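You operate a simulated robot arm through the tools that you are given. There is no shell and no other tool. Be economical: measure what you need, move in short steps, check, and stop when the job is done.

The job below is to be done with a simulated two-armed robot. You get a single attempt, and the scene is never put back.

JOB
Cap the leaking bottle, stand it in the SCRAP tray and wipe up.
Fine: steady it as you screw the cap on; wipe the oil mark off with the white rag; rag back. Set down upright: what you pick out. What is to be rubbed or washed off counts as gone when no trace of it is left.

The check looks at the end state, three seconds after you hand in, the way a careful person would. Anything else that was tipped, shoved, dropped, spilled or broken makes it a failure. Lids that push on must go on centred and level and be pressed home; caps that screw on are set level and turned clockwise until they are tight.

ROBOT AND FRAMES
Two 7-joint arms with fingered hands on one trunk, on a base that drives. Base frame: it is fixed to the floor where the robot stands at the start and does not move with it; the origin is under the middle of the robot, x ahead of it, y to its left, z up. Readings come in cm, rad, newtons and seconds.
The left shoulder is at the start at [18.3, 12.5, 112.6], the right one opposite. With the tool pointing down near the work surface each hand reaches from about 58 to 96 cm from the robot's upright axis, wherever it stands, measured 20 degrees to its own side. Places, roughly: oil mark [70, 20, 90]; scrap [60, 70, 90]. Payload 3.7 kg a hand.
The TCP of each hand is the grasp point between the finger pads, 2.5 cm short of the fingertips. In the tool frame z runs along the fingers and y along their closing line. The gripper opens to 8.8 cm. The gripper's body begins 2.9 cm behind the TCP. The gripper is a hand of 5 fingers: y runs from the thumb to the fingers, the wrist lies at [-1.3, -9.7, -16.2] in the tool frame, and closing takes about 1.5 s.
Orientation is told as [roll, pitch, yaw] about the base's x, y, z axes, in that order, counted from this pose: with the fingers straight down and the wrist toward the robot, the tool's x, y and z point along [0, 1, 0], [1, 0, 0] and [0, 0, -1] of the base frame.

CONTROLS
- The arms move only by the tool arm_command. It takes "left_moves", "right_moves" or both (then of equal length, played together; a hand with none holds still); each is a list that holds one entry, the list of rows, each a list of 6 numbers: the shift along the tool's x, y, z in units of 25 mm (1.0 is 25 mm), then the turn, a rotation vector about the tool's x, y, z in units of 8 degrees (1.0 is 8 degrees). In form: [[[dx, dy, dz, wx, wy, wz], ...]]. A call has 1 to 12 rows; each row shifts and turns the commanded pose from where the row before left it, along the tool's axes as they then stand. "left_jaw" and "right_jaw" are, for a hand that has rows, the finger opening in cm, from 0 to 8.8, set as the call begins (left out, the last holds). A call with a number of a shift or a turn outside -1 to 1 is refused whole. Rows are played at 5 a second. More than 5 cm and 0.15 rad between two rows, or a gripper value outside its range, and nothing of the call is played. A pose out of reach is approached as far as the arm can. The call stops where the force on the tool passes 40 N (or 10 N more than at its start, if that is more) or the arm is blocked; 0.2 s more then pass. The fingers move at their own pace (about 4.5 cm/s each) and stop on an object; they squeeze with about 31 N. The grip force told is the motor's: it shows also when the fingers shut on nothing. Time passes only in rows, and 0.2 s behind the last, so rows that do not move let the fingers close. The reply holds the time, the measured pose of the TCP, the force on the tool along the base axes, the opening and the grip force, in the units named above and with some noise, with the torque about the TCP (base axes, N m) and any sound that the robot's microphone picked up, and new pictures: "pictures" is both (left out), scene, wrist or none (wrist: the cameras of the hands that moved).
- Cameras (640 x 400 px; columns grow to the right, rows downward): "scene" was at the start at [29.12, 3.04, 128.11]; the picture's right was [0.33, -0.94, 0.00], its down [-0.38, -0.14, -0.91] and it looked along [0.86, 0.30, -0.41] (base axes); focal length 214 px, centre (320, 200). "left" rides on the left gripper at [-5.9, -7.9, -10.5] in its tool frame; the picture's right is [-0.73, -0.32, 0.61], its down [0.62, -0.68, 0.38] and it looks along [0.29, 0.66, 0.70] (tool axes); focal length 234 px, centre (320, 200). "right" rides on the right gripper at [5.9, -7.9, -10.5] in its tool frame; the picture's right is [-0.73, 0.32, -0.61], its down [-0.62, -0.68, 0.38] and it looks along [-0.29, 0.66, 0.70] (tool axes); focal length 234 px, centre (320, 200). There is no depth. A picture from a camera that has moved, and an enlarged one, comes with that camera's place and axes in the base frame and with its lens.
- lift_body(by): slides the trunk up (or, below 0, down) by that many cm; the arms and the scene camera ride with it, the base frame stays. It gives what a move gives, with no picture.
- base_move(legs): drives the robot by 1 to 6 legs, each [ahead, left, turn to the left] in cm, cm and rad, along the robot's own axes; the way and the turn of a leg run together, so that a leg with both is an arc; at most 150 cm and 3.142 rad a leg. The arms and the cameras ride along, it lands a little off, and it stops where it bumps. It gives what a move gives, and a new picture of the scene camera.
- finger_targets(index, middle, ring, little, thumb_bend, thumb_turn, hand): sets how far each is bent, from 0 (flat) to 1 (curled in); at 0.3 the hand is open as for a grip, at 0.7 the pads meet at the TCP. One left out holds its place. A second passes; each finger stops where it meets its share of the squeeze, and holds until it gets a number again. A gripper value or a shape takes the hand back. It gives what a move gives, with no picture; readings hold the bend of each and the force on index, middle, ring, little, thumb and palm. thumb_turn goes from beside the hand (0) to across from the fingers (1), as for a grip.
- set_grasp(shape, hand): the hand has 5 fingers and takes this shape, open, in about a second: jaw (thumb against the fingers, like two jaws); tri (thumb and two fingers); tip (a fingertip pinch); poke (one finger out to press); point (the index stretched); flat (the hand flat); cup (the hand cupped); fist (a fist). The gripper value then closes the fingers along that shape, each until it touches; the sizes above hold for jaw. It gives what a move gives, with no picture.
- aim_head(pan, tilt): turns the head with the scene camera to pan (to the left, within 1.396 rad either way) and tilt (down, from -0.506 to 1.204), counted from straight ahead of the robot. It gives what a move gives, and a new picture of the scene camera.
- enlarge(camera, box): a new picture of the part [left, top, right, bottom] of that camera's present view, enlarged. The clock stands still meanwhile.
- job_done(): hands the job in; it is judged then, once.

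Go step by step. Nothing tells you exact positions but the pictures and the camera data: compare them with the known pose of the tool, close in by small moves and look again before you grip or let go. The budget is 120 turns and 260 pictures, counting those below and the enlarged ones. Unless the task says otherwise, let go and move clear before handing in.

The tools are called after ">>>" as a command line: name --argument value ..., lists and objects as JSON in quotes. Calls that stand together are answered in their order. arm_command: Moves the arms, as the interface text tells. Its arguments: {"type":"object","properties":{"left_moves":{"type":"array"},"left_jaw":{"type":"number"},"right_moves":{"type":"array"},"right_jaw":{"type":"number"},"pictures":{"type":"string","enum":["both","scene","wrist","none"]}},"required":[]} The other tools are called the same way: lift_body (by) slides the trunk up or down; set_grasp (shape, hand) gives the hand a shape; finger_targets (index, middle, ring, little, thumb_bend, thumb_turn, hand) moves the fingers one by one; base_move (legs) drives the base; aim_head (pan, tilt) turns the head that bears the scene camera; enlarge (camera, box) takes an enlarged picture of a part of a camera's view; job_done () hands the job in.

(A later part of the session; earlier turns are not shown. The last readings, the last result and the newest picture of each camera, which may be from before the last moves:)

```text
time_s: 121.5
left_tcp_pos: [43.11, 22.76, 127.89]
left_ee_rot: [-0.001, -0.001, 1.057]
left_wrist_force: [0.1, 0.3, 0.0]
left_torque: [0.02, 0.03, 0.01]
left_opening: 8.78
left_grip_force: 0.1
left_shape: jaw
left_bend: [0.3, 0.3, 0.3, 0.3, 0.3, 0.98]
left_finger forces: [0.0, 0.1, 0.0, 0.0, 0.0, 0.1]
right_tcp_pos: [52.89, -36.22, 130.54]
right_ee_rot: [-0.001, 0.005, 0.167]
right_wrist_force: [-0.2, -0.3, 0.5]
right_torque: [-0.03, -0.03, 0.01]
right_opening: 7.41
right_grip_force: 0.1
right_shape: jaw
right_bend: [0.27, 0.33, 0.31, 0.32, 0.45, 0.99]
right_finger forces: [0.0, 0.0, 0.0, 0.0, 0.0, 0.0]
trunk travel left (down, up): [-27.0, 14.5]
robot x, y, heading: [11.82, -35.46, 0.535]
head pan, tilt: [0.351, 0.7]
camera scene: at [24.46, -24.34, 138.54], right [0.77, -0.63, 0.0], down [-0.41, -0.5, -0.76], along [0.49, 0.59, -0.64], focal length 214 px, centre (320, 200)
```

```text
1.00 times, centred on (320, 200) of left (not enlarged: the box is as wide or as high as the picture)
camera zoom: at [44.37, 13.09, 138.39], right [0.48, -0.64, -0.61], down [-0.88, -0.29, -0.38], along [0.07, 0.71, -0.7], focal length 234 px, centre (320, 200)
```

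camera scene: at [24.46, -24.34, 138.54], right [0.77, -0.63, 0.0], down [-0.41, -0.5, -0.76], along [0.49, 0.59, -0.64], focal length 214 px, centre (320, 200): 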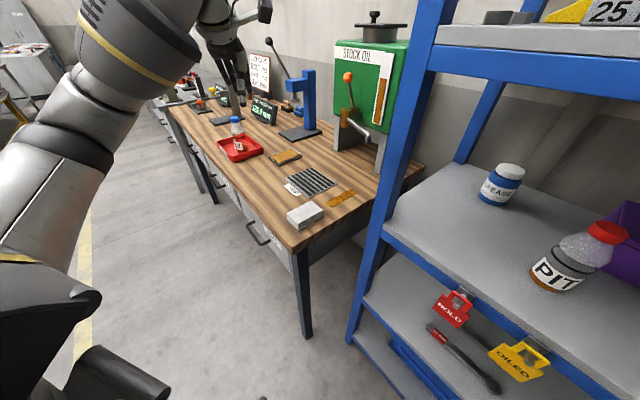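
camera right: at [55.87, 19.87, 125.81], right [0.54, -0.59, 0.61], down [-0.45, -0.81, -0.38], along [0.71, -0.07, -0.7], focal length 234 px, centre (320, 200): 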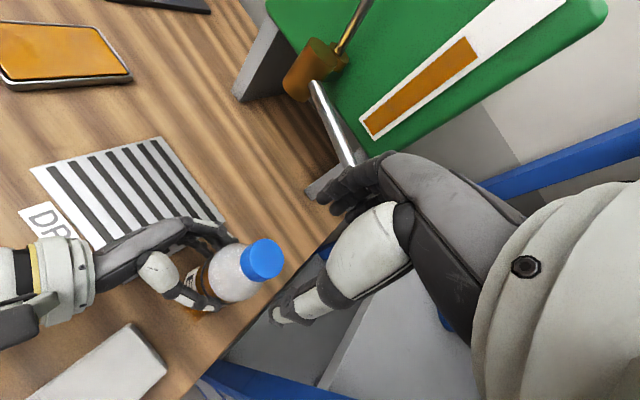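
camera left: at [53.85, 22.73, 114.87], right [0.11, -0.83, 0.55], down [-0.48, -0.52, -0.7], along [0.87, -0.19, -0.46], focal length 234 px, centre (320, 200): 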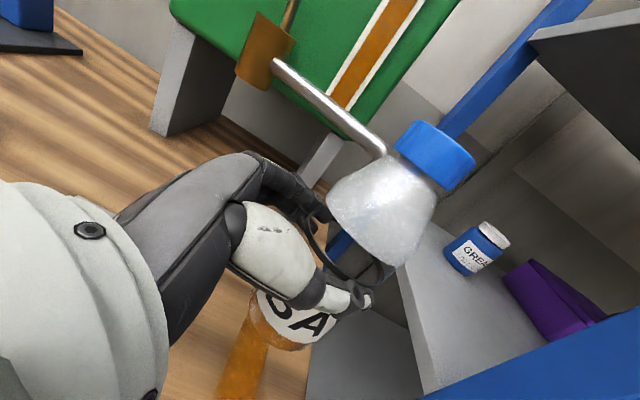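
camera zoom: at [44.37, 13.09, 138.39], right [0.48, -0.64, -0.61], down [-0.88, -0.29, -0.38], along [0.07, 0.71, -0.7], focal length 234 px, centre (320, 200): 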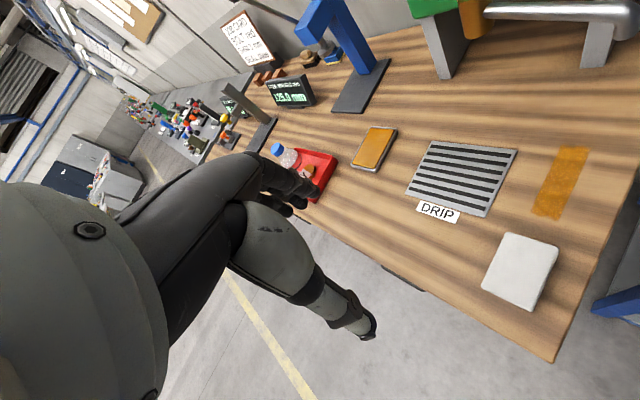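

The robot bumped lightly at the end of the leg, probably the right arm near the shelf. I'll back off 4 cm and check the shelf.

>>> base_move --legs '[[-3.5, 2, 0]]'

>>> aim_head --pan -0.4 --tilt 0.5

```text
time_s: 122.4
left_tcp_pos: [39.28, 22.64, 127.84]
left_ee_rot: [-0.003, 0.0, 1.056]
left_wrist_force: [-1.2, -0.6, -0.2]
left_torque: [0.0, -0.03, -0.02]
left_opening: 8.77
left_grip_force: 0.0
left_shape: jaw
left_bend: [0.3, 0.3, 0.3, 0.3, 0.3, 0.98]
left_finger forces: [0.1, 0.0, 0.0, 0.0, 0.1, 0.0]
right_tcp_pos: [48.81, -36.47, 130.48]
right_ee_rot: [0.002, 0.005, 0.167]
right_wrist_force: [-0.4, -0.4, 0.8]
right_torque: [0.0, -0.05, 0.02]
right_opening: 7.39
right_grip_force: 0.1
right_shape: jaw
right_bend: [0.27, 0.33, 0.31, 0.32, 0.45, 0.99]
right_finger forces: [0.1, 0.0, 0.1, 0.0, 0.1, 0.0]
trunk travel left (down, up): [-27.0, 14.5]
robot x, y, heading: [8.34, -35.57, 0.526]
head pan, tilt: [0.351, 0.7]
camera scene: at [20.54, -24.48, 138.54], right [0.77, -0.63, 0.0], down [-0.41, -0.5, -0.77], along [0.49, 0.59, -0.64], focal length 214 px, centre (320, 200)
```

scene: 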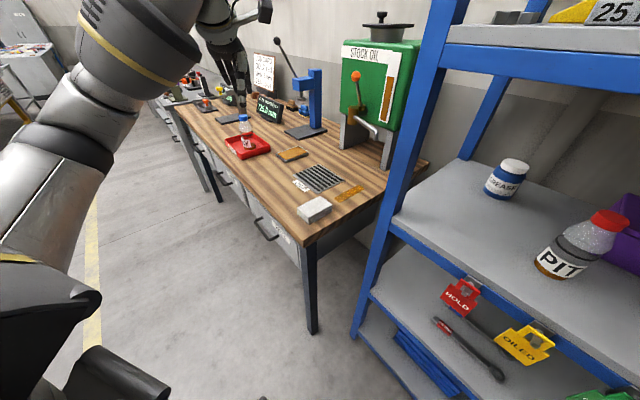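

```text
time_s: 123.5
left_tcp_pos: [39.39, 22.72, 128.02]
left_ee_rot: [-0.001, 0.0, 1.057]
left_wrist_force: [-0.5, 0.4, -0.4]
left_torque: [-0.03, 0.01, 0.0]
left_opening: 8.74
left_grip_force: 0.0
left_shape: jaw
left_bend: [0.3, 0.3, 0.3, 0.3, 0.3, 0.98]
left_finger forces: [0.1, 0.0, 0.1, 0.1, 0.0, 0.1]
right_tcp_pos: [48.96, -36.35, 130.42]
right_ee_rot: [0.0, 0.005, 0.167]
right_wrist_force: [0.8, 0.1, -0.7]
right_torque: [0.0, 0.01, 0.0]
right_opening: 7.4
right_grip_force: 0.0
right_shape: jaw
right_bend: [0.27, 0.33, 0.31, 0.32, 0.45, 0.99]
right_finger forces: [0.1, 0.0, 0.0, 0.1, 0.0, 0.0]
trunk travel left (down, up): [-27.0, 14.5]
robot x, y, heading: [7.9, -35.5, 0.531]
head pan, tilt: [-0.4, 0.499]
camera scene: at [24.31, -29.86, 140.3], right [0.13, -0.99, 0.0], down [-0.47, -0.06, -0.88], along [0.87, 0.12, -0.48], focal length 214 px, centre (320, 200)
```

scene: 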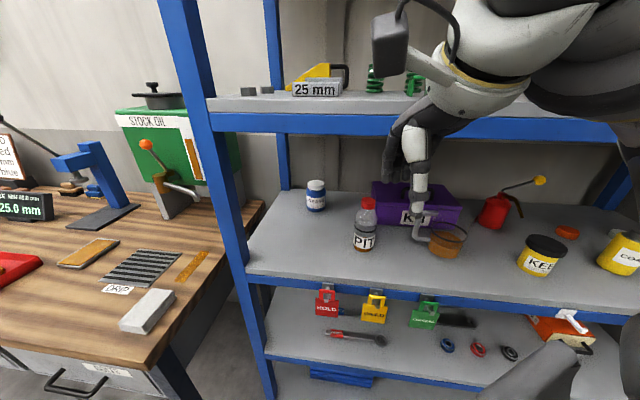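

The shelf is undisturbed. The rag centre is confirmed at (51.7, 15.7), so I'll bring the left hand above it at about 90° yaw.

>>> arm_command --left_moves '[[[-0.94, 0, 0.5, 0, 0, 0], [-0.94, 0, 0.5, 0, 0, 0], [-0.94, 0, 0.5, 0, 0, 0], [-0.94, 0, 0.5, 0, 0, 0], [-0.94, 0, 0.5, 0, 0, 0], [-0.94, 0, 0.5, 0, 0, 0], [0, 0, 1, 0, 0, -0.75], [0, 0, 1, 0, 0, -0.75], [0, 0, 1, 0, 0, -0.75], [0, 0, 1, 0, 0, -0.75], [0, 0, 1, 0, 0, -0.68]]]' --pictures "wrist"

>>> aim_head --pan 0.3 --tilt 0.6

```text
time_s: 125.9
left_tcp_pos: [51.7, 15.75, 107.74]
left_ee_rot: [0.002, 0.0, 1.573]
left_wrist_force: [-0.5, 0.0, -0.1]
left_torque: [0.0, 0.0, 0.02]
left_opening: 8.75
left_grip_force: 0.1
left_shape: jaw
left_bend: [0.3, 0.3, 0.3, 0.3, 0.3, 0.98]
left_finger forces: [0.0, 0.0, 0.0, 0.1, 0.1, 0.1]
right_tcp_pos: [49.06, -36.34, 130.39]
right_ee_rot: [0.0, 0.006, 0.164]
right_wrist_force: [-0.5, -0.6, 0.0]
right_torque: [-0.01, 0.02, -0.02]
right_opening: 7.38
right_grip_force: 0.1
right_shape: jaw
right_bend: [0.27, 0.33, 0.31, 0.32, 0.45, 0.99]
right_finger forces: [0.1, 0.1, 0.0, 0.0, 0.1, 0.0]
trunk travel left (down, up): [-27.0, 14.5]
robot x, y, heading: [8.15, -35.54, 0.534]
head pan, tilt: [-0.4, 0.499]
camera left: at [57.64, 7.88, 118.19], right [0.73, -0.32, -0.61], down [-0.62, -0.68, -0.38], along [-0.29, 0.66, -0.7], focal length 234 px, centre (320, 200)
```

left: 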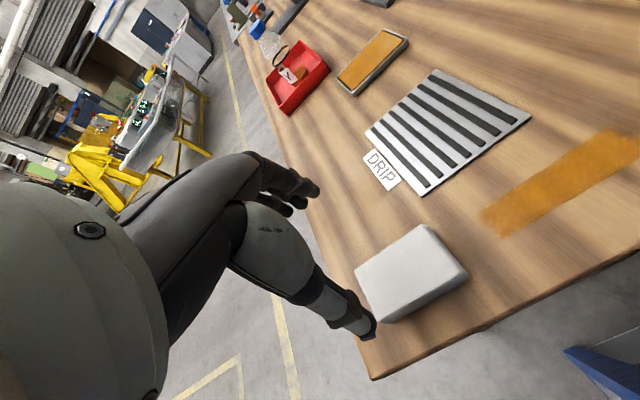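

```text
time_s: 127.0
left_tcp_pos: [51.8, 15.68, 107.84]
left_ee_rot: [-0.001, 0.0, 1.57]
left_wrist_force: [-0.9, -0.8, -0.5]
left_torque: [0.01, 0.03, 0.03]
left_opening: 8.75
left_grip_force: 0.0
left_shape: jaw
left_bend: [0.3, 0.3, 0.3, 0.3, 0.3, 0.98]
left_finger forces: [0.0, 0.0, 0.0, 0.1, 0.1, 0.1]
right_tcp_pos: [49.08, -36.43, 130.42]
right_ee_rot: [0.0, 0.006, 0.165]
right_wrist_force: [-0.1, -0.4, 0.1]
right_torque: [0.0, -0.02, 0.0]
right_opening: 7.38
right_grip_force: 0.0
right_shape: jaw
right_bend: [0.27, 0.33, 0.31, 0.32, 0.45, 0.99]
right_finger forces: [0.0, 0.1, 0.0, 0.1, 0.0, 0.1]
trunk travel left (down, up): [-27.0, 14.5]
robot x, y, heading: [8.2, -35.51, 0.536]
head pan, tilt: [0.3, 0.6]
camera scene: at [21.24, -24.54, 139.4], right [0.74, -0.67, 0.0], down [-0.38, -0.42, -0.83], along [0.56, 0.61, -0.56], focal length 214 px, centre (320, 200)
```

scene: 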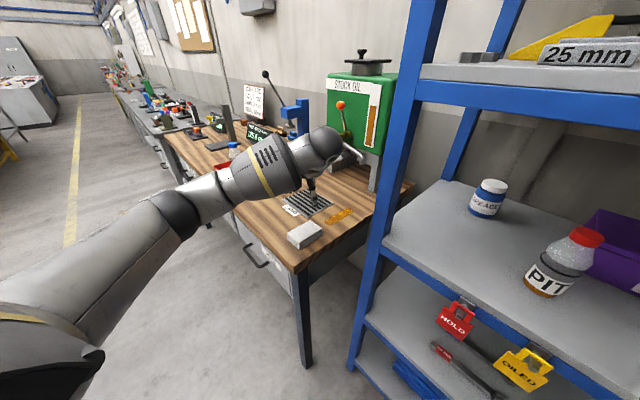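

Yaw 90° is reachable. The rag centre from this view is about (52.0, 16.0), so I'll centre and descend over it.

>>> arm_command --left_moves '[[[-0.06, 0.12, 1, 0, 0, 0], [0, 0, 1, 0, 0, 0], [0, 0, 1, 0, 0, 0], [0, 0, 1, 0, 0, 0], [0, 0, 1, 0, 0, 0], [0, 0, 0, 0, 0, 0]]]' --pictures "wrist"

>>> enlarge --camera "scene" --box '[260, 160, 370, 260]'

```text
time_s: 128.4
left_tcp_pos: [51.79, 15.94, 95.6]
left_ee_rot: [-0.001, -0.002, 1.573]
left_wrist_force: [0.9, -0.9, 0.8]
left_torque: [0.0, -0.03, -0.02]
left_opening: 8.75
left_grip_force: 0.2
left_shape: jaw
left_bend: [0.3, 0.3, 0.3, 0.3, 0.3, 0.98]
left_finger forces: [0.0, 0.1, 0.1, 0.0, 0.0, 0.0]
right_tcp_pos: [48.96, -36.42, 130.45]
right_ee_rot: [-0.001, 0.006, 0.166]
right_wrist_force: [0.6, -0.5, 0.6]
right_torque: [0.01, -0.02, -0.01]
right_opening: 7.39
right_grip_force: 0.1
right_shape: jaw
right_bend: [0.27, 0.33, 0.31, 0.32, 0.45, 0.99]
right_finger forces: [0.1, 0.0, 0.0, 0.1, 0.0, 0.0]
trunk travel left (down, up): [-27.0, 14.5]
robot x, y, heading: [8.18, -35.39, 0.535]
head pan, tilt: [0.3, 0.6]
camera left: at [57.63, 8.12, 106.03], right [0.73, -0.32, -0.61], down [-0.62, -0.68, -0.38], along [-0.29, 0.66, -0.7], focal length 234 px, centre (320, 200)
```

left: 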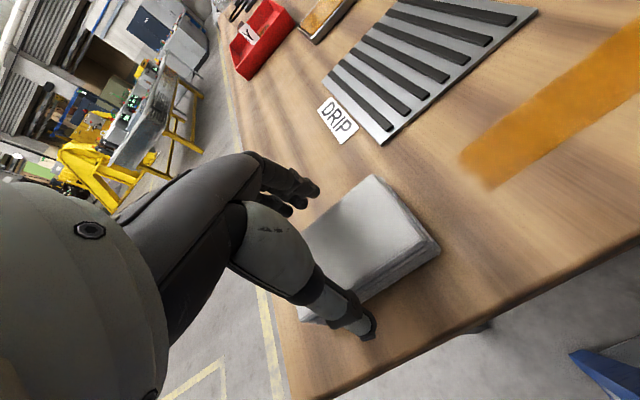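

```text
4.00 times, centred on (315, 210) of scene
camera zoom: at [21.21, -24.54, 139.4], right [0.74, -0.67, 0.0], down [-0.38, -0.42, -0.83], along [0.55, 0.61, -0.56], focal length 858 px, centre (340, 160)
```

zoom: 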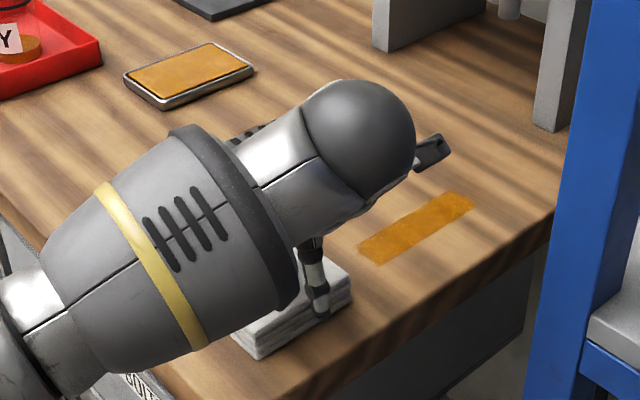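

The hand straddles the rag evenly. I'm lowering to z 93.4 and closing.

>>> arm_command --left_moves '[[[0, 0, 0.5, 0, 0, 0], [0, 0, 0.4, 0, 0, 0], [0, 0, 0, 0, 0, 0]]]' --pictures "none"

>>> arm_command --left_moves '[[[0, 0, 0, 0, 0, 0], [0, 0, 0, 0, 0, 0], [0, 0, 0, 0, 0, 0], [0, 0, 0, 0, 0, 0], [0, 0, 0, 0, 0, 0], [0, 0, 0, 0, 0, 0], [0, 0, 0, 0, 0, 0]]]' --left_jaw 4.0 --pictures "wrist"

```text
time_s: 129.2
left_tcp_pos: [51.72, 15.89, 93.26]
left_ee_rot: [0.001, 0.0, 1.571]
left_wrist_force: [0.6, -0.4, 0.4]
left_torque: [-0.04, 0.0, 0.05]
left_opening: 8.77
left_grip_force: 0.1
left_shape: jaw
left_bend: [0.3, 0.3, 0.3, 0.3, 0.3, 0.98]
left_finger forces: [0.0, 0.0, 0.1, 0.1, 0.0, 0.0]
right_tcp_pos: [49.04, -36.4, 130.42]
right_ee_rot: [0.0, 0.006, 0.165]
right_wrist_force: [0.3, -0.8, 0.3]
right_torque: [0.04, 0.01, 0.03]
right_opening: 7.4
right_grip_force: 0.2
right_shape: jaw
right_bend: [0.27, 0.33, 0.31, 0.32, 0.45, 0.99]
right_finger forces: [0.0, 0.0, 0.0, 0.1, 0.0, 0.1]
trunk travel left (down, up): [-27.0, 14.5]
robot x, y, heading: [8.0, -35.2, 0.531]
head pan, tilt: [0.3, 0.6]
```

```text
time_s: 130.8
left_tcp_pos: [51.67, 15.94, 93.28]
left_ee_rot: [0.002, -0.001, 1.57]
left_wrist_force: [1.3, 0.5, 0.0]
left_torque: [0.01, 0.01, 0.02]
left_opening: 5.85
left_grip_force: 30.8
left_shape: jaw
left_bend: [0.29, 0.4, 0.37, 0.43, 0.57, 0.98]
left_finger forces: [15.3, 8.1, 3.6, 1.8, 28.8, 0.0]
right_tcp_pos: [49.04, -36.39, 130.41]
right_ee_rot: [0.0, 0.004, 0.165]
right_wrist_force: [0.7, 0.6, 0.3]
right_torque: [-0.01, 0.01, -0.01]
right_opening: 7.38
right_grip_force: 0.0
right_shape: jaw
right_bend: [0.27, 0.33, 0.31, 0.32, 0.45, 0.99]
right_finger forces: [0.1, 0.0, 0.1, 0.0, 0.0, 0.0]
trunk travel left (down, up): [-27.0, 14.5]
robot x, y, heading: [8.34, -35.28, 0.537]
head pan, tilt: [0.3, 0.6]
camera left: at [57.64, 8.13, 103.74], right [0.73, -0.32, -0.61], down [-0.62, -0.68, -0.38], along [-0.29, 0.66, -0.7], focal length 234 px, centre (320, 200)
```

left: 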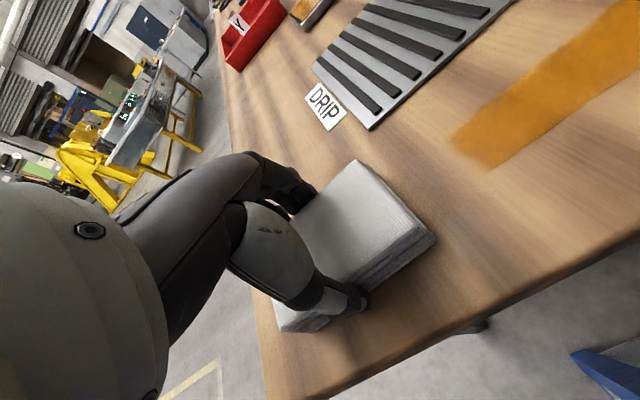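

The rag is held at about 31 N; the grip pose to return to is TCP (51.7, 15.93, 93.28), yaw 1.571. I'll lift it, move toward the mark and turn to about 45° yaw to keep the forearm off the shelf post.

>>> arm_command --left_moves '[[[0, 0, -0.5, 0, 0, 0], [0, 0, -0.9, 0, 0, 0], [-0.97, 0, 0, 0, 0, 0], [-0.97, 0, 0, 0, 0, 0], [-0.97, 0, 0, 0, 0, 0], [0, 0, 0, 0, 0, 0.94], [0, 0, 0, 0, 0, 0.94], [0, 0, 0, 0, 0, 0.94], [0, 0, 0, 0, 0, 0.94], [0, 0, 0, 0, 0, 0.94], [0, 0, 0, 0, 0, 0.93]]]' --pictures "both"

```text
time_s: 133.2
left_tcp_pos: [58.94, 16.08, 96.67]
left_ee_rot: [0.0, 0.002, 0.784]
left_wrist_force: [0.0, -1.3, -0.9]
left_torque: [-0.01, 0.01, -0.03]
left_opening: 5.88
left_grip_force: 31.0
left_shape: jaw
left_bend: [0.29, 0.4, 0.37, 0.43, 0.57, 0.98]
left_finger forces: [15.4, 8.0, 3.6, 1.7, 28.8, 0.1]
right_tcp_pos: [49.0, -36.39, 130.44]
right_ee_rot: [-0.001, 0.006, 0.166]
right_wrist_force: [0.1, -0.5, 0.5]
right_torque: [-0.01, 0.01, 0.02]
right_opening: 7.36
right_grip_force: 0.1
right_shape: jaw
right_bend: [0.27, 0.33, 0.31, 0.32, 0.45, 0.99]
right_finger forces: [0.0, 0.0, 0.1, 0.0, 0.0, 0.0]
trunk travel left (down, up): [-27.0, 14.5]
robot x, y, heading: [8.22, -35.1, 0.536]
head pan, tilt: [0.3, 0.6]
camera scene: at [21.23, -24.51, 139.39], right [0.74, -0.67, 0.0], down [-0.38, -0.42, -0.83], along [0.55, 0.61, -0.56], focal length 214 px, centre (320, 200)
camera left: at [57.58, 6.3, 107.11], right [0.28, -0.74, -0.61], down [-0.92, -0.04, -0.38], along [0.26, 0.67, -0.7], focal length 234 px, centre (320, 200)
```

scene: 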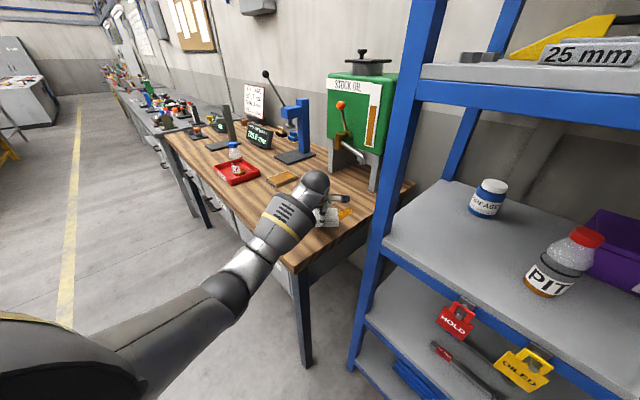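
left: 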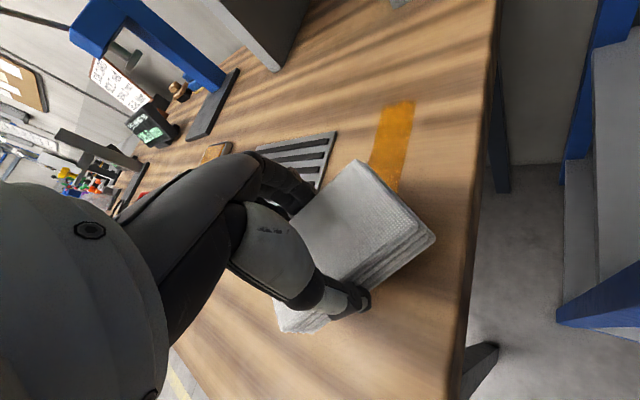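

The oil strip is clear ahead of the rag. I'll lower until the rag touches the table.

>>> arm_command --left_moves '[[[0, 0, 0.7, 0, 0, 0], [0, 0, 0.6, 0, 0, 0], [0, 0, 0.08, 0, 0, 0], [0, 0, 0, 0, 0, 0]]]' --pictures "none"

>>> arm_command --left_moves '[[[0, 0, 0.06, 0, 0, 0], [0, 0, 0, 0, 0, 0]]]' --pictures "none"

```text
time_s: 134.2
left_tcp_pos: [59.05, 16.03, 93.25]
left_ee_rot: [-0.001, -0.001, 0.786]
left_wrist_force: [-0.3, 0.6, 2.1]
left_torque: [-0.07, 0.08, -0.01]
left_opening: 5.84
left_grip_force: 30.8
left_shape: jaw
left_bend: [0.29, 0.4, 0.37, 0.43, 0.57, 0.98]
left_finger forces: [15.4, 8.1, 3.7, 1.8, 29.2, 0.1]
right_tcp_pos: [48.96, -36.35, 130.53]
right_ee_rot: [-0.001, 0.007, 0.166]
right_wrist_force: [0.3, 0.5, 1.0]
right_torque: [0.03, -0.01, -0.04]
right_opening: 7.4
right_grip_force: 0.0
right_shape: jaw
right_bend: [0.27, 0.33, 0.31, 0.32, 0.45, 0.99]
right_finger forces: [0.0, 0.1, 0.1, 0.0, 0.0, 0.0]
trunk travel left (down, up): [-27.0, 14.5]
robot x, y, heading: [8.4, -35.47, 0.532]
head pan, tilt: [0.3, 0.6]
```

```text
time_s: 134.8
left_tcp_pos: [59.16, 16.0, 93.08]
left_ee_rot: [-0.001, -0.001, 0.784]
left_wrist_force: [0.3, 0.8, 4.9]
left_torque: [-0.1, 0.13, -0.03]
left_opening: 5.84
left_grip_force: 31.2
left_shape: jaw
left_bend: [0.29, 0.4, 0.37, 0.43, 0.57, 0.98]
left_finger forces: [15.6, 8.3, 3.9, 1.8, 29.1, 0.0]
right_tcp_pos: [48.98, -36.41, 130.49]
right_ee_rot: [0.0, 0.005, 0.168]
right_wrist_force: [-0.7, -0.3, -1.0]
right_torque: [-0.01, 0.01, 0.02]
right_opening: 7.38
right_grip_force: 0.0
right_shape: jaw
right_bend: [0.27, 0.33, 0.31, 0.32, 0.45, 0.99]
right_finger forces: [0.0, 0.1, 0.0, 0.1, 0.1, 0.0]
trunk travel left (down, up): [-27.0, 14.5]
robot x, y, heading: [7.91, -35.36, 0.535]
head pan, tilt: [0.3, 0.6]
```

Contact is about 5 N. I'm wiping forward along the mark.

>>> arm_command --left_moves '[[[-0.41, 0.41, 0.01, 0, 0, 0], [-0.41, 0.41, 0, 0, 0, 0], [-0.41, 0.41, 0, 0, 0, 0], [-0.41, 0.41, 0, 0, 0, 0], [-0.41, 0.41, 0, 0, 0, 0], [-0.41, 0.41, 0, 0, 0, 0], [-0.41, 0.41, 0, 0, 0, 0]]]' --pictures "both"

```text
time_s: 136.4
left_tcp_pos: [69.18, 16.02, 93.12]
left_ee_rot: [-0.002, -0.001, 0.785]
left_wrist_force: [-2.8, 0.4, 9.5]
left_torque: [-0.1, 0.17, -0.06]
left_opening: 5.82
left_grip_force: 30.9
left_shape: jaw
left_bend: [0.29, 0.4, 0.37, 0.43, 0.57, 0.98]
left_finger forces: [15.5, 8.5, 4.1, 2.0, 32.1, 0.0]
right_tcp_pos: [48.88, -36.59, 130.45]
right_ee_rot: [0.0, 0.003, 0.165]
right_wrist_force: [-0.3, 0.9, -0.4]
right_torque: [-0.01, -0.07, 0.0]
right_opening: 7.37
right_grip_force: 0.2
right_shape: jaw
right_bend: [0.27, 0.33, 0.31, 0.32, 0.45, 0.99]
right_finger forces: [0.1, 0.1, 0.0, 0.1, 0.0, 0.0]
trunk travel left (down, up): [-27.0, 14.5]
robot x, y, heading: [8.16, -35.26, 0.535]
head pan, tilt: [0.3, 0.6]
camera scene: at [21.13, -24.63, 139.42], right [0.74, -0.67, 0.0], down [-0.38, -0.42, -0.83], along [0.56, 0.61, -0.56], focal length 214 px, centre (320, 200)
camera left: at [67.63, 6.34, 103.62], right [0.29, -0.74, -0.61], down [-0.92, -0.04, -0.39], along [0.26, 0.67, -0.69], focal length 234 px, centre (320, 200)
```

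scene: 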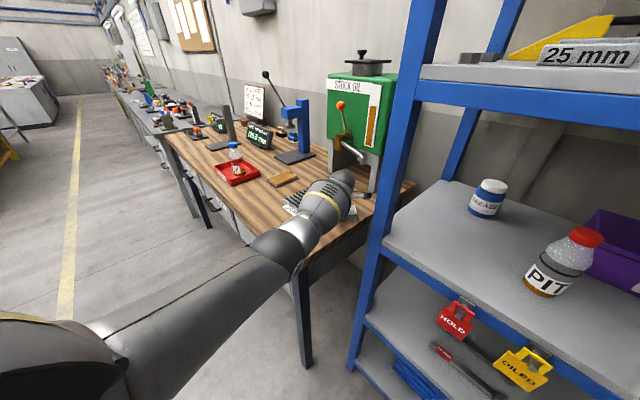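
left: 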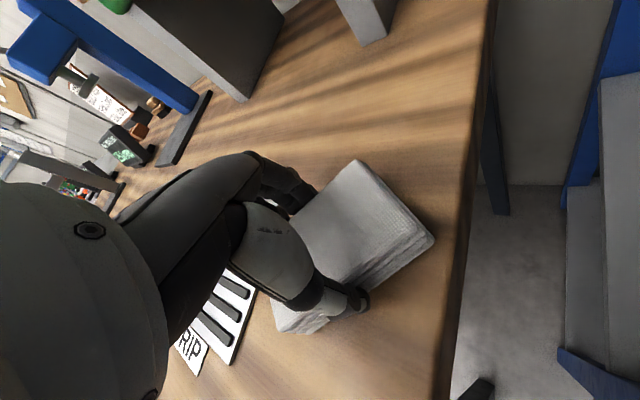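

The mark is gone ahead of the rag. I'll go one more step forward, then stroke back along the full length.

>>> arm_command --left_moves '[[[-0.41, 0.41, 0, 0, 0, 0], [-0.2, 0.2, 0, 0, 0, 0], [0.41, -0.41, 0, 0, 0, 0], [0.41, -0.41, 0, 0, 0, 0], [0.41, -0.41, 0, 0, 0, 0], [0.41, -0.41, 0, 0, 0, 0], [0.41, -0.41, 0, 0, 0, 0], [0.41, -0.41, 0, 0, 0, 0], [0.41, -0.41, 0, 0, 0, 0], [0.41, -0.41, 0, 0, 0, 0], [0.41, -0.41, 0, 0, 0, 0]]]' --pictures "both"

>>> enlarge --camera "left" --box '[220, 0, 540, 260]'

>>> enlarge --camera "scene" --box '[280, 170, 400, 260]'

```text
time_s: 138.8
left_tcp_pos: [57.78, 15.76, 93.23]
left_ee_rot: [0.0, 0.003, 0.786]
left_wrist_force: [-0.4, -0.4, 0.3]
left_torque: [0.0, 0.03, 0.0]
left_opening: 5.76
left_grip_force: 31.1
left_shape: jaw
left_bend: [0.29, 0.41, 0.39, 0.42, 0.58, 0.96]
left_finger forces: [16.7, 7.7, 3.6, 1.6, 29.8, 0.0]
left hand out of reach, approached as far as the arm can: row 2
right_tcp_pos: [49.02, -36.54, 130.48]
right_ee_rot: [-0.001, 0.005, 0.166]
right_wrist_force: [0.5, 0.3, 0.2]
right_torque: [0.0, 0.0, 0.02]
right_opening: 7.38
right_grip_force: 0.0
right_shape: jaw
right_bend: [0.27, 0.33, 0.31, 0.32, 0.45, 0.99]
right_finger forces: [0.1, 0.1, 0.0, 0.1, 0.0, 0.1]
trunk travel left (down, up): [-27.0, 14.5]
robot x, y, heading: [7.85, -35.6, 0.532]
head pan, tilt: [0.3, 0.6]
camera scene: at [21.21, -24.53, 139.39], right [0.74, -0.67, 0.0], down [-0.38, -0.42, -0.83], along [0.55, 0.61, -0.56], focal length 214 px, centre (320, 200)
camera left: at [56.34, 6.06, 103.69], right [0.28, -0.74, -0.61], down [-0.92, -0.04, -0.38], along [0.26, 0.67, -0.7], focal length 234 px, centre (320, 200)
```

scene: 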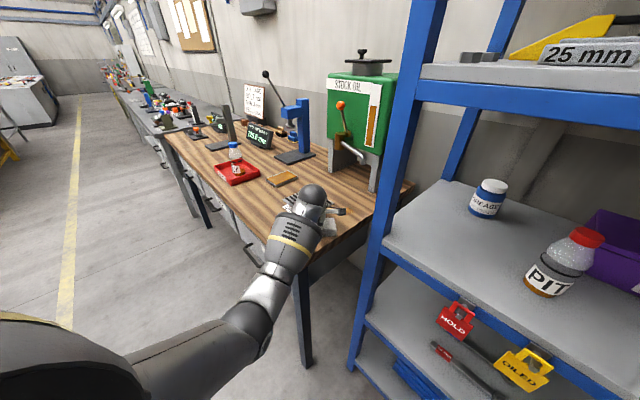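
left: 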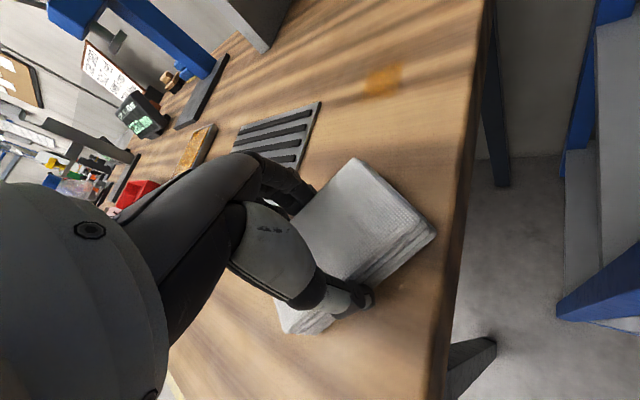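

```text
1.54 times, centred on (380, 130) of left
camera zoom: at [56.34, 6.06, 103.69], right [0.28, -0.74, -0.61], down [-0.92, -0.04, -0.38], along [0.26, 0.67, -0.7], focal length 360 px, centre (228, 308)
```

zoom: 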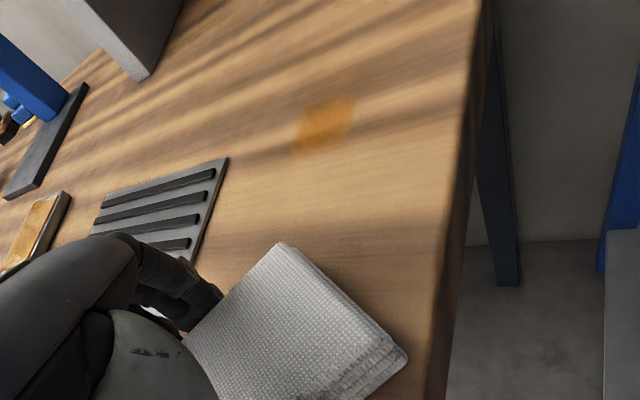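

```text
4.44 times, centred on (340, 215) of scene
camera zoom: at [21.21, -24.53, 139.39], right [0.74, -0.67, 0.0], down [-0.38, -0.42, -0.83], along [0.55, 0.61, -0.56], focal length 953 px, centre (231, 133)
```

zoom: 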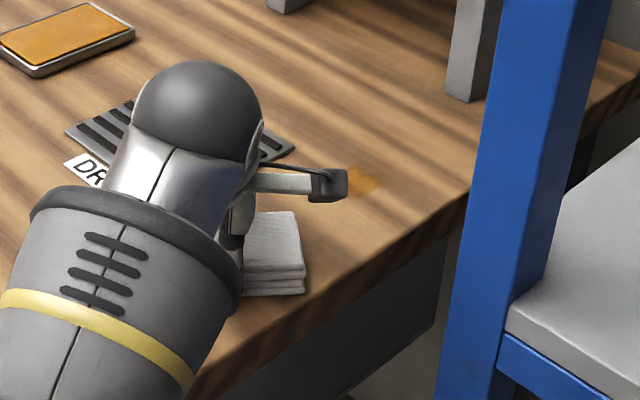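

Only a small patch at the far end (x 70.5–74.5) remains, beyond the arm's reach. I'll lift the rag and shift the base a little closer.

>>> arm_command --left_moves '[[[0, 0, -1, 0, 0, 0], [0, 0, -1, 0, 0, 0], [0, 0, -1, 0, 0, 0]]]' --pictures "none"

>>> base_move --legs '[[4.4, 5.5, 0]]'

```text
time_s: 139.6
left_tcp_pos: [57.57, 15.97, 100.71]
left_ee_rot: [0.0, 0.0, 0.786]
left_wrist_force: [-0.5, -0.2, -0.7]
left_torque: [-0.04, -0.02, 0.0]
left_opening: 5.75
left_grip_force: 31.7
left_shape: jaw
left_bend: [0.29, 0.41, 0.39, 0.42, 0.58, 0.96]
left_finger forces: [16.7, 7.8, 3.6, 1.7, 29.6, 0.0]
right_tcp_pos: [48.89, -36.47, 130.44]
right_ee_rot: [0.0, 0.006, 0.166]
right_wrist_force: [0.3, 1.2, -0.1]
right_torque: [0.01, 0.01, 0.0]
right_opening: 7.4
right_grip_force: 0.1
right_shape: jaw
right_bend: [0.27, 0.33, 0.31, 0.32, 0.45, 0.99]
right_finger forces: [0.0, 0.0, 0.0, 0.0, 0.1, 0.0]
trunk travel left (down, up): [-27.0, 14.5]
robot x, y, heading: [8.17, -35.51, 0.529]
head pan, tilt: [0.3, 0.6]
```

```text
time_s: 140.7
left_tcp_pos: [58.61, 22.8, 100.62]
left_ee_rot: [-0.003, 0.001, 0.785]
left_wrist_force: [0.1, 0.5, -0.5]
left_torque: [-0.03, -0.01, -0.01]
left_opening: 5.73
left_grip_force: 31.0
left_shape: jaw
left_bend: [0.29, 0.41, 0.39, 0.42, 0.58, 0.96]
left_finger forces: [16.6, 7.7, 3.7, 1.7, 29.8, 0.0]
right_tcp_pos: [50.13, -29.4, 130.44]
right_ee_rot: [0.0, 0.004, 0.166]
right_wrist_force: [0.7, 0.2, -0.1]
right_torque: [-0.04, 0.02, 0.01]
right_opening: 7.38
right_grip_force: 0.0
right_shape: jaw
right_bend: [0.27, 0.33, 0.31, 0.32, 0.45, 0.99]
right_finger forces: [0.0, 0.0, 0.1, 0.1, 0.1, 0.1]
trunk travel left (down, up): [-27.0, 14.5]
robot x, y, heading: [9.44, -28.44, 0.536]
head pan, tilt: [0.3, 0.6]
camera scene: at [22.27, -17.51, 139.39], right [0.74, -0.67, 0.0], down [-0.38, -0.42, -0.82], along [0.56, 0.61, -0.57], focal length 214 px, centre (320, 200)
```

scene: 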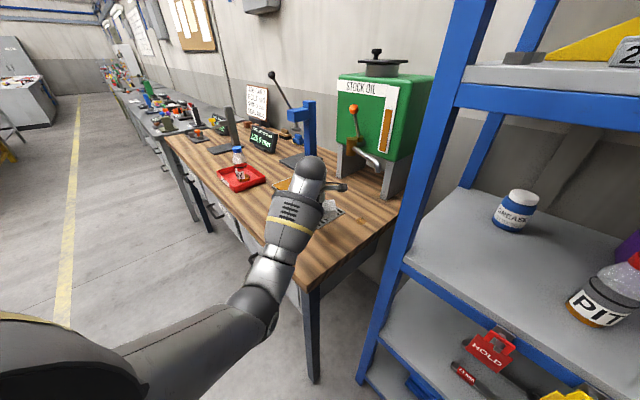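

Base shifted fine. I'm moving the rag over x≈67 on the mark line and lowering to contact.

>>> arm_command --left_moves '[[[-0.86, 0.09, 0, 0, 0, 0], [-0.86, 0.09, 0, 0, 0, 0], [-0.86, 0.09, 0, 0, 0, 0], [-0.86, 0.09, 0, 0, 0, 0], [-0.86, 0.09, 0, 0, 0, 0], [0, 0, 1, 0, 0, 0], [0, 0, 1, 0, 0, 0], [0, 0, 0.85, 0, 0, 0], [0, 0, 0.12, 0, 0, 0], [0, 0, 0.05, 0, 0, 0], [0, 0, 0, 0, 0, 0]]]' --pictures "wrist"

```text
time_s: 143.1
left_tcp_pos: [67.14, 15.89, 93.26]
left_ee_rot: [-0.002, -0.004, 0.784]
left_wrist_force: [-1.3, 0.6, 6.5]
left_torque: [-0.07, 0.12, -0.01]
left_opening: 5.77
left_grip_force: 31.0
left_shape: jaw
left_bend: [0.29, 0.41, 0.39, 0.42, 0.58, 0.96]
left_finger forces: [16.4, 7.7, 3.8, 1.7, 29.6, 0.0]
right_tcp_pos: [49.9, -29.56, 130.46]
right_ee_rot: [-0.001, 0.005, 0.165]
right_wrist_force: [-0.2, 0.1, -0.1]
right_torque: [-0.01, 0.01, 0.0]
right_opening: 7.38
right_grip_force: 0.1
right_shape: jaw
right_bend: [0.27, 0.33, 0.31, 0.32, 0.45, 0.99]
right_finger forces: [0.0, 0.1, 0.0, 0.0, 0.1, 0.0]
trunk travel left (down, up): [-27.0, 14.5]
robot x, y, heading: [9.47, -28.29, 0.533]
head pan, tilt: [0.3, 0.6]
camera left: at [65.59, 6.26, 103.62], right [0.29, -0.74, -0.61], down [-0.92, -0.04, -0.39], along [0.26, 0.67, -0.69], focal length 234 px, centre (320, 200)
```

left: 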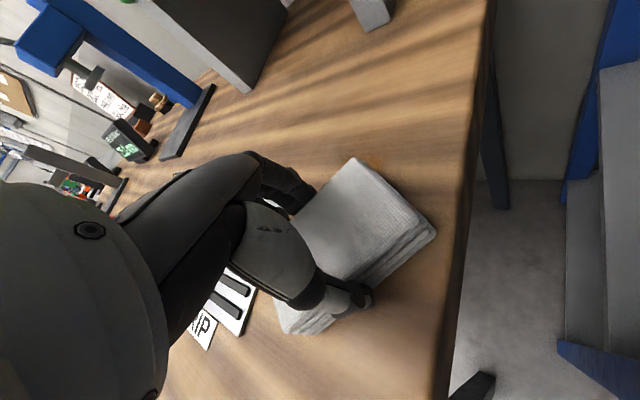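

Contact is 6.5 N. I'll stroke forward to about x=75, then back over the whole length.

>>> arm_command --left_moves '[[[-0.41, 0.41, 0.01, 0, 0, 0], [-0.41, 0.41, 0.01, 0, 0, 0], [-0.41, 0.41, 0.01, 0, 0, 0], [-0.41, 0.41, 0, 0, 0, 0], [-0.3, 0.3, 0, 0, 0, 0], [0, 0, 0, 0, 0, 0]]]' --pictures "none"

>>> arm_command --left_moves '[[[0.41, -0.41, 0, 0, 0, 0], [0.41, -0.41, 0, 0, 0, 0], [0.41, -0.41, 0, 0, 0, 0], [0.41, -0.41, 0, 0, 0, 0], [-0.41, 0.41, 0, 0, 0, 0], [-0.41, 0.41, 0, 0, 0, 0], [-0.41, 0.41, 0, 0, 0, 0], [-0.41, 0.41, 0, 0, 0, 0]]]' --pictures "none"

>>> arm_command --left_moves '[[[0.41, -0.41, 0, 0, 0, 0], [0.41, -0.41, 0, 0, 0, 0], [0.41, -0.41, 0, 0, 0, 0], [0.41, -0.41, 0, 0, 0, 0], [0.41, -0.41, 0, 0, 0, 0], [0.41, -0.41, 0, 0, 0, 0], [0.41, -0.41, 0, 0, 0, 0], [0.41, -0.41, 0, 0, 0, 0], [0.41, -0.41, 0, 0, 0, 0], [0.41, -0.41, 0, 0, 0, 0], [0.41, -0.41, 0, 0, 0, 0]]]' --pictures "wrist"

>>> enlarge --camera "left" --box '[280, 0, 500, 240]'

>>> enlarge --camera "scene" --box '[280, 170, 420, 280]'

```text
time_s: 144.5
left_tcp_pos: [73.62, 16.0, 92.99]
left_ee_rot: [-0.003, -0.001, 0.786]
left_wrist_force: [-3.9, 0.6, 8.9]
left_torque: [-0.07, 0.12, -0.02]
left_opening: 5.72
left_grip_force: 30.8
left_shape: jaw
left_bend: [0.29, 0.41, 0.39, 0.42, 0.57, 0.97]
left_finger forces: [15.3, 8.1, 4.4, 2.0, 31.7, 0.1]
right_tcp_pos: [49.93, -29.51, 130.47]
right_ee_rot: [-0.001, 0.003, 0.165]
right_wrist_force: [0.1, 0.3, 0.2]
right_torque: [0.0, 0.03, -0.05]
right_opening: 7.39
right_grip_force: 0.0
right_shape: jaw
right_bend: [0.27, 0.33, 0.31, 0.32, 0.45, 0.99]
right_finger forces: [0.0, 0.0, 0.0, 0.1, 0.1, 0.0]
trunk travel left (down, up): [-27.0, 14.5]
robot x, y, heading: [9.0, -28.41, 0.535]
head pan, tilt: [0.3, 0.6]
```

```text
time_s: 146.3
left_tcp_pos: [73.79, 15.8, 93.09]
left_ee_rot: [-0.002, -0.001, 0.786]
left_wrist_force: [-2.8, 0.8, 9.0]
left_torque: [-0.06, 0.1, -0.03]
left_opening: 5.61
left_grip_force: 30.8
left_shape: jaw
left_bend: [0.28, 0.41, 0.39, 0.42, 0.58, 0.96]
left_finger forces: [16.1, 8.5, 4.6, 2.1, 32.3, 0.1]
right_tcp_pos: [49.84, -29.51, 130.57]
right_ee_rot: [0.0, 0.003, 0.165]
right_wrist_force: [-0.1, -0.6, 0.0]
right_torque: [-0.01, 0.03, -0.02]
right_opening: 7.37
right_grip_force: 0.1
right_shape: jaw
right_bend: [0.27, 0.33, 0.31, 0.32, 0.45, 0.99]
right_finger forces: [0.1, 0.0, 0.0, 0.0, 0.0, 0.0]
trunk travel left (down, up): [-27.0, 14.5]
robot x, y, heading: [9.41, -28.28, 0.528]
head pan, tilt: [0.3, 0.6]
```

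```text
time_s: 148.7
left_tcp_pos: [57.96, 15.95, 93.14]
left_ee_rot: [-0.001, 0.0, 0.783]
left_wrist_force: [1.9, 0.6, 7.3]
left_torque: [-0.02, -0.01, 0.04]
left_opening: 5.67
left_grip_force: 31.1
left_shape: jaw
left_bend: [0.28, 0.41, 0.39, 0.42, 0.59, 0.95]
left_finger forces: [17.6, 8.7, 3.8, 1.4, 29.5, 0.0]
right_tcp_pos: [49.97, -29.45, 130.49]
right_ee_rot: [-0.001, 0.004, 0.165]
right_wrist_force: [0.1, -0.2, 0.2]
right_torque: [0.0, -0.01, -0.02]
right_opening: 7.38
right_grip_force: 0.0
right_shape: jaw
right_bend: [0.27, 0.33, 0.31, 0.32, 0.45, 0.99]
right_finger forces: [0.1, 0.0, 0.0, 0.0, 0.0, 0.0]
trunk travel left (down, up): [-27.0, 14.5]
robot x, y, heading: [9.27, -28.51, 0.537]
head pan, tilt: [0.3, 0.6]
camera left: at [56.46, 6.19, 103.59], right [0.28, -0.74, -0.61], down [-0.92, -0.04, -0.38], along [0.26, 0.67, -0.7], focal length 234 px, centre (320, 200)
```

left: 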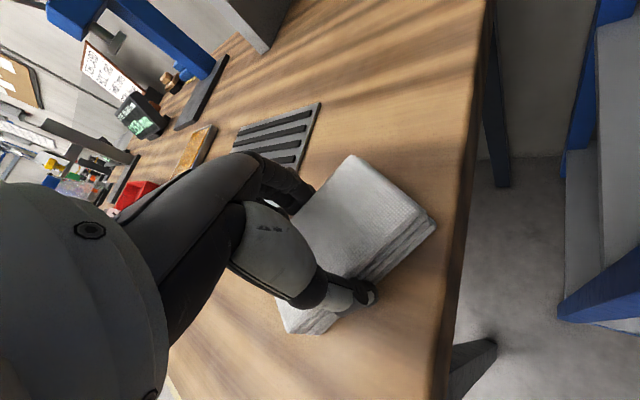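

```text
1.67 times, centred on (390, 120) of left
camera zoom: at [56.46, 6.19, 103.59], right [0.28, -0.74, -0.61], down [-0.92, -0.04, -0.38], along [0.26, 0.67, -0.7], focal length 390 px, centre (203, 333)
```

zoom: 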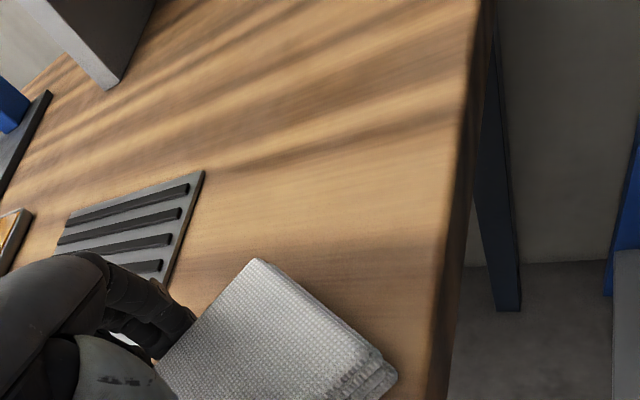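

```text
3.64 times, centred on (350, 225) of scene
camera zoom: at [22.24, -17.62, 139.4], right [0.74, -0.67, 0.0], down [-0.38, -0.42, -0.83], along [0.56, 0.61, -0.56], focal length 780 px, centre (211, 109)
```

zoom: 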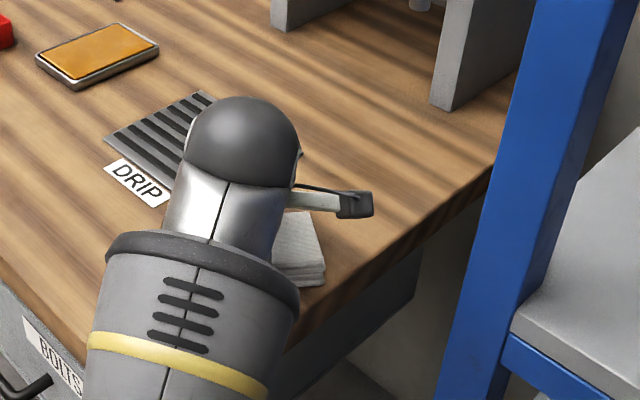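

The strip looks gone. I'll lift the rag, turn it back to its original yaw above its original spot, and inspect the whole area.

>>> arm_command --left_moves '[[[0, 0, -0.6, 0, 0, 0], [0, 0, -1, 0, 0, 0], [0, 0, 0, 0, 0, -0.94], [0, 0, 0, 0, 0, -0.94], [0, 0, 0, 0, 0, -0.94], [0, 0, 0, 0, 0, -0.94], [0, 0, 0, 0, 0, -0.94], [0, 0, 0, 0, 0, -0.93], [0.83, 0, 0, 0, 0, 0], [0.83, 0, 0, 0, 0, 0], [0.83, 0, 0, 0, 0, 0]]]' --pictures "wrist"

>>> enlarge --camera "left" --box '[380, 20, 640, 260]'

>>> enlarge --camera "scene" --box '[310, 190, 420, 280]'

```text
time_s: 151.1
left_tcp_pos: [51.92, 15.96, 96.99]
left_ee_rot: [-0.001, 0.0, 1.57]
left_wrist_force: [-0.6, 0.3, 0.1]
left_torque: [0.01, 0.0, -0.04]
left_opening: 5.67
left_grip_force: 31.4
left_shape: jaw
left_bend: [0.28, 0.41, 0.39, 0.42, 0.59, 0.95]
left_finger forces: [16.9, 8.2, 3.8, 1.4, 29.9, 0.1]
right_tcp_pos: [49.95, -29.5, 130.33]
right_ee_rot: [-0.001, 0.005, 0.165]
right_wrist_force: [1.3, 0.3, -1.0]
right_torque: [-0.01, -0.03, 0.02]
right_opening: 7.38
right_grip_force: 0.1
right_shape: jaw
right_bend: [0.27, 0.33, 0.31, 0.32, 0.45, 0.99]
right_finger forces: [0.1, 0.0, 0.1, 0.0, 0.0, 0.0]
trunk travel left (down, up): [-27.0, 14.5]
robot x, y, heading: [8.86, -28.19, 0.531]
head pan, tilt: [0.3, 0.6]
camera left: at [57.66, 8.02, 107.59], right [0.73, -0.32, -0.61], down [-0.62, -0.68, -0.38], along [-0.29, 0.66, -0.7], focal length 234 px, centre (320, 200)
```

left: 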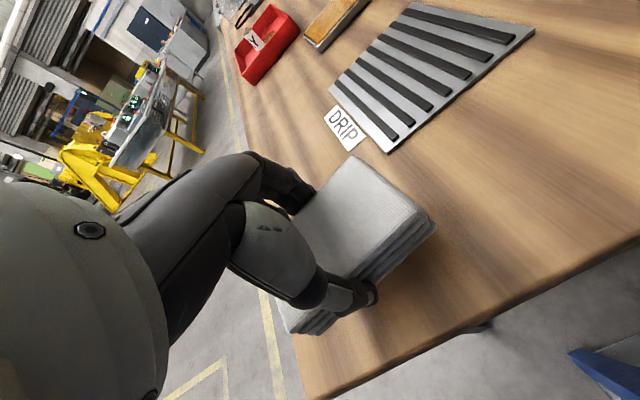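

```text
1.67 times, centred on (510, 140) of left
camera zoom: at [57.66, 8.02, 107.59], right [0.73, -0.32, -0.61], down [-0.62, -0.68, -0.38], along [-0.29, 0.66, -0.7], focal length 390 px, centre (3, 300)
```

zoom: 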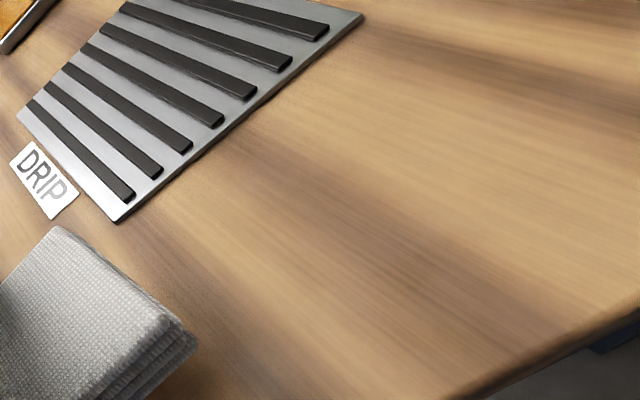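

```text
4.44 times, centred on (365, 235) of scene
camera zoom: at [22.23, -17.59, 139.4], right [0.74, -0.67, 0.0], down [-0.38, -0.42, -0.83], along [0.56, 0.61, -0.56], focal length 953 px, centre (120, 44)
```

zoom: 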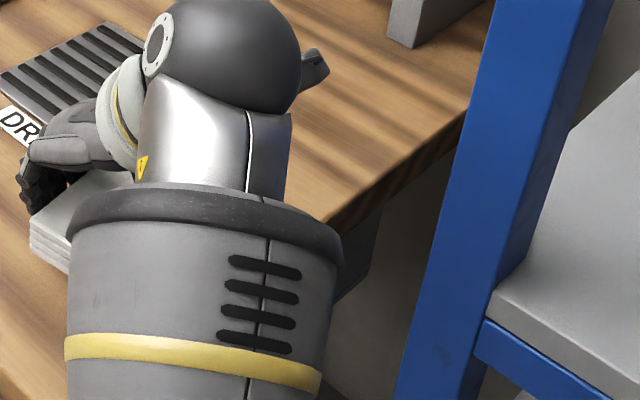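

No trace of oil remains. I'm setting the rag back at its original pose.

>>> arm_command --left_moves '[[[0.08, 0, 0.7, 0, 0, 0], [0, 0, 0.6, 0, 0, 0], [0, 0, 0.14, 0, 0, 0], [0, 0, 0, 0, 0, 0]]]' --pictures "none"

>>> arm_command --left_moves '[[[0, 0, 0.03, 0, 0, 0], [0, 0, 0, 0, 0, 0]]]' --pictures "wrist"

```text
time_s: 152.1
left_tcp_pos: [51.5, 15.9, 93.55]
left_ee_rot: [0.0, 0.0, 1.572]
left_wrist_force: [0.5, 0.0, -0.5]
left_torque: [0.0, 0.01, 0.0]
left_opening: 5.65
left_grip_force: 30.4
left_shape: jaw
left_bend: [0.28, 0.41, 0.39, 0.42, 0.59, 0.95]
left_finger forces: [16.9, 8.1, 3.7, 1.5, 30.0, 0.0]
right_tcp_pos: [50.05, -29.49, 130.38]
right_ee_rot: [-0.001, 0.005, 0.165]
right_wrist_force: [0.0, 0.2, 0.9]
right_torque: [0.0, -0.01, 0.01]
right_opening: 7.39
right_grip_force: 0.1
right_shape: jaw
right_bend: [0.27, 0.33, 0.31, 0.32, 0.45, 0.99]
right_finger forces: [0.1, 0.0, 0.0, 0.1, 0.1, 0.0]
trunk travel left (down, up): [-27.0, 14.5]
robot x, y, heading: [9.08, -28.57, 0.529]
head pan, tilt: [0.3, 0.6]
```

```text
time_s: 152.7
left_tcp_pos: [51.46, 15.96, 93.51]
left_ee_rot: [0.0, 0.0, 1.571]
left_wrist_force: [0.1, 0.1, -1.4]
left_torque: [0.0, 0.04, 0.0]
left_opening: 5.7
left_grip_force: 31.2
left_shape: jaw
left_bend: [0.28, 0.41, 0.39, 0.42, 0.59, 0.95]
left_finger forces: [16.9, 8.1, 3.7, 1.4, 29.9, 0.0]
right_tcp_pos: [49.98, -29.42, 130.44]
right_ee_rot: [0.0, 0.005, 0.165]
right_wrist_force: [0.6, 0.7, 0.5]
right_torque: [0.0, -0.01, -0.01]
right_opening: 7.4
right_grip_force: 0.0
right_shape: jaw
right_bend: [0.27, 0.33, 0.31, 0.32, 0.45, 0.99]
right_finger forces: [0.0, 0.1, 0.0, 0.0, 0.0, 0.0]
trunk travel left (down, up): [-27.0, 14.5]
robot x, y, heading: [9.06, -28.51, 0.53]
head pan, tilt: [0.3, 0.6]
camera left: at [57.37, 8.01, 103.89], right [0.73, -0.32, -0.61], down [-0.62, -0.68, -0.38], along [-0.29, 0.66, -0.7], focal length 234 px, centre (320, 200)
```

left: 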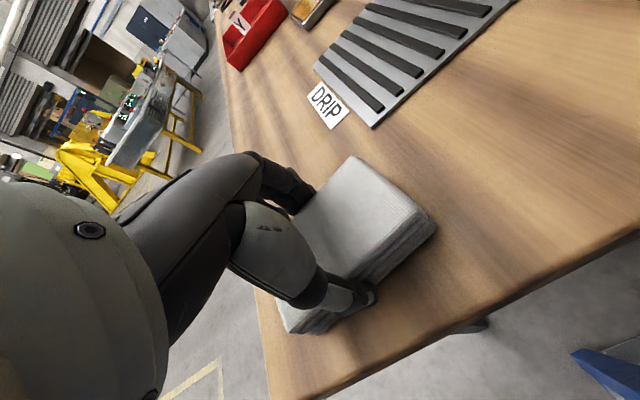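

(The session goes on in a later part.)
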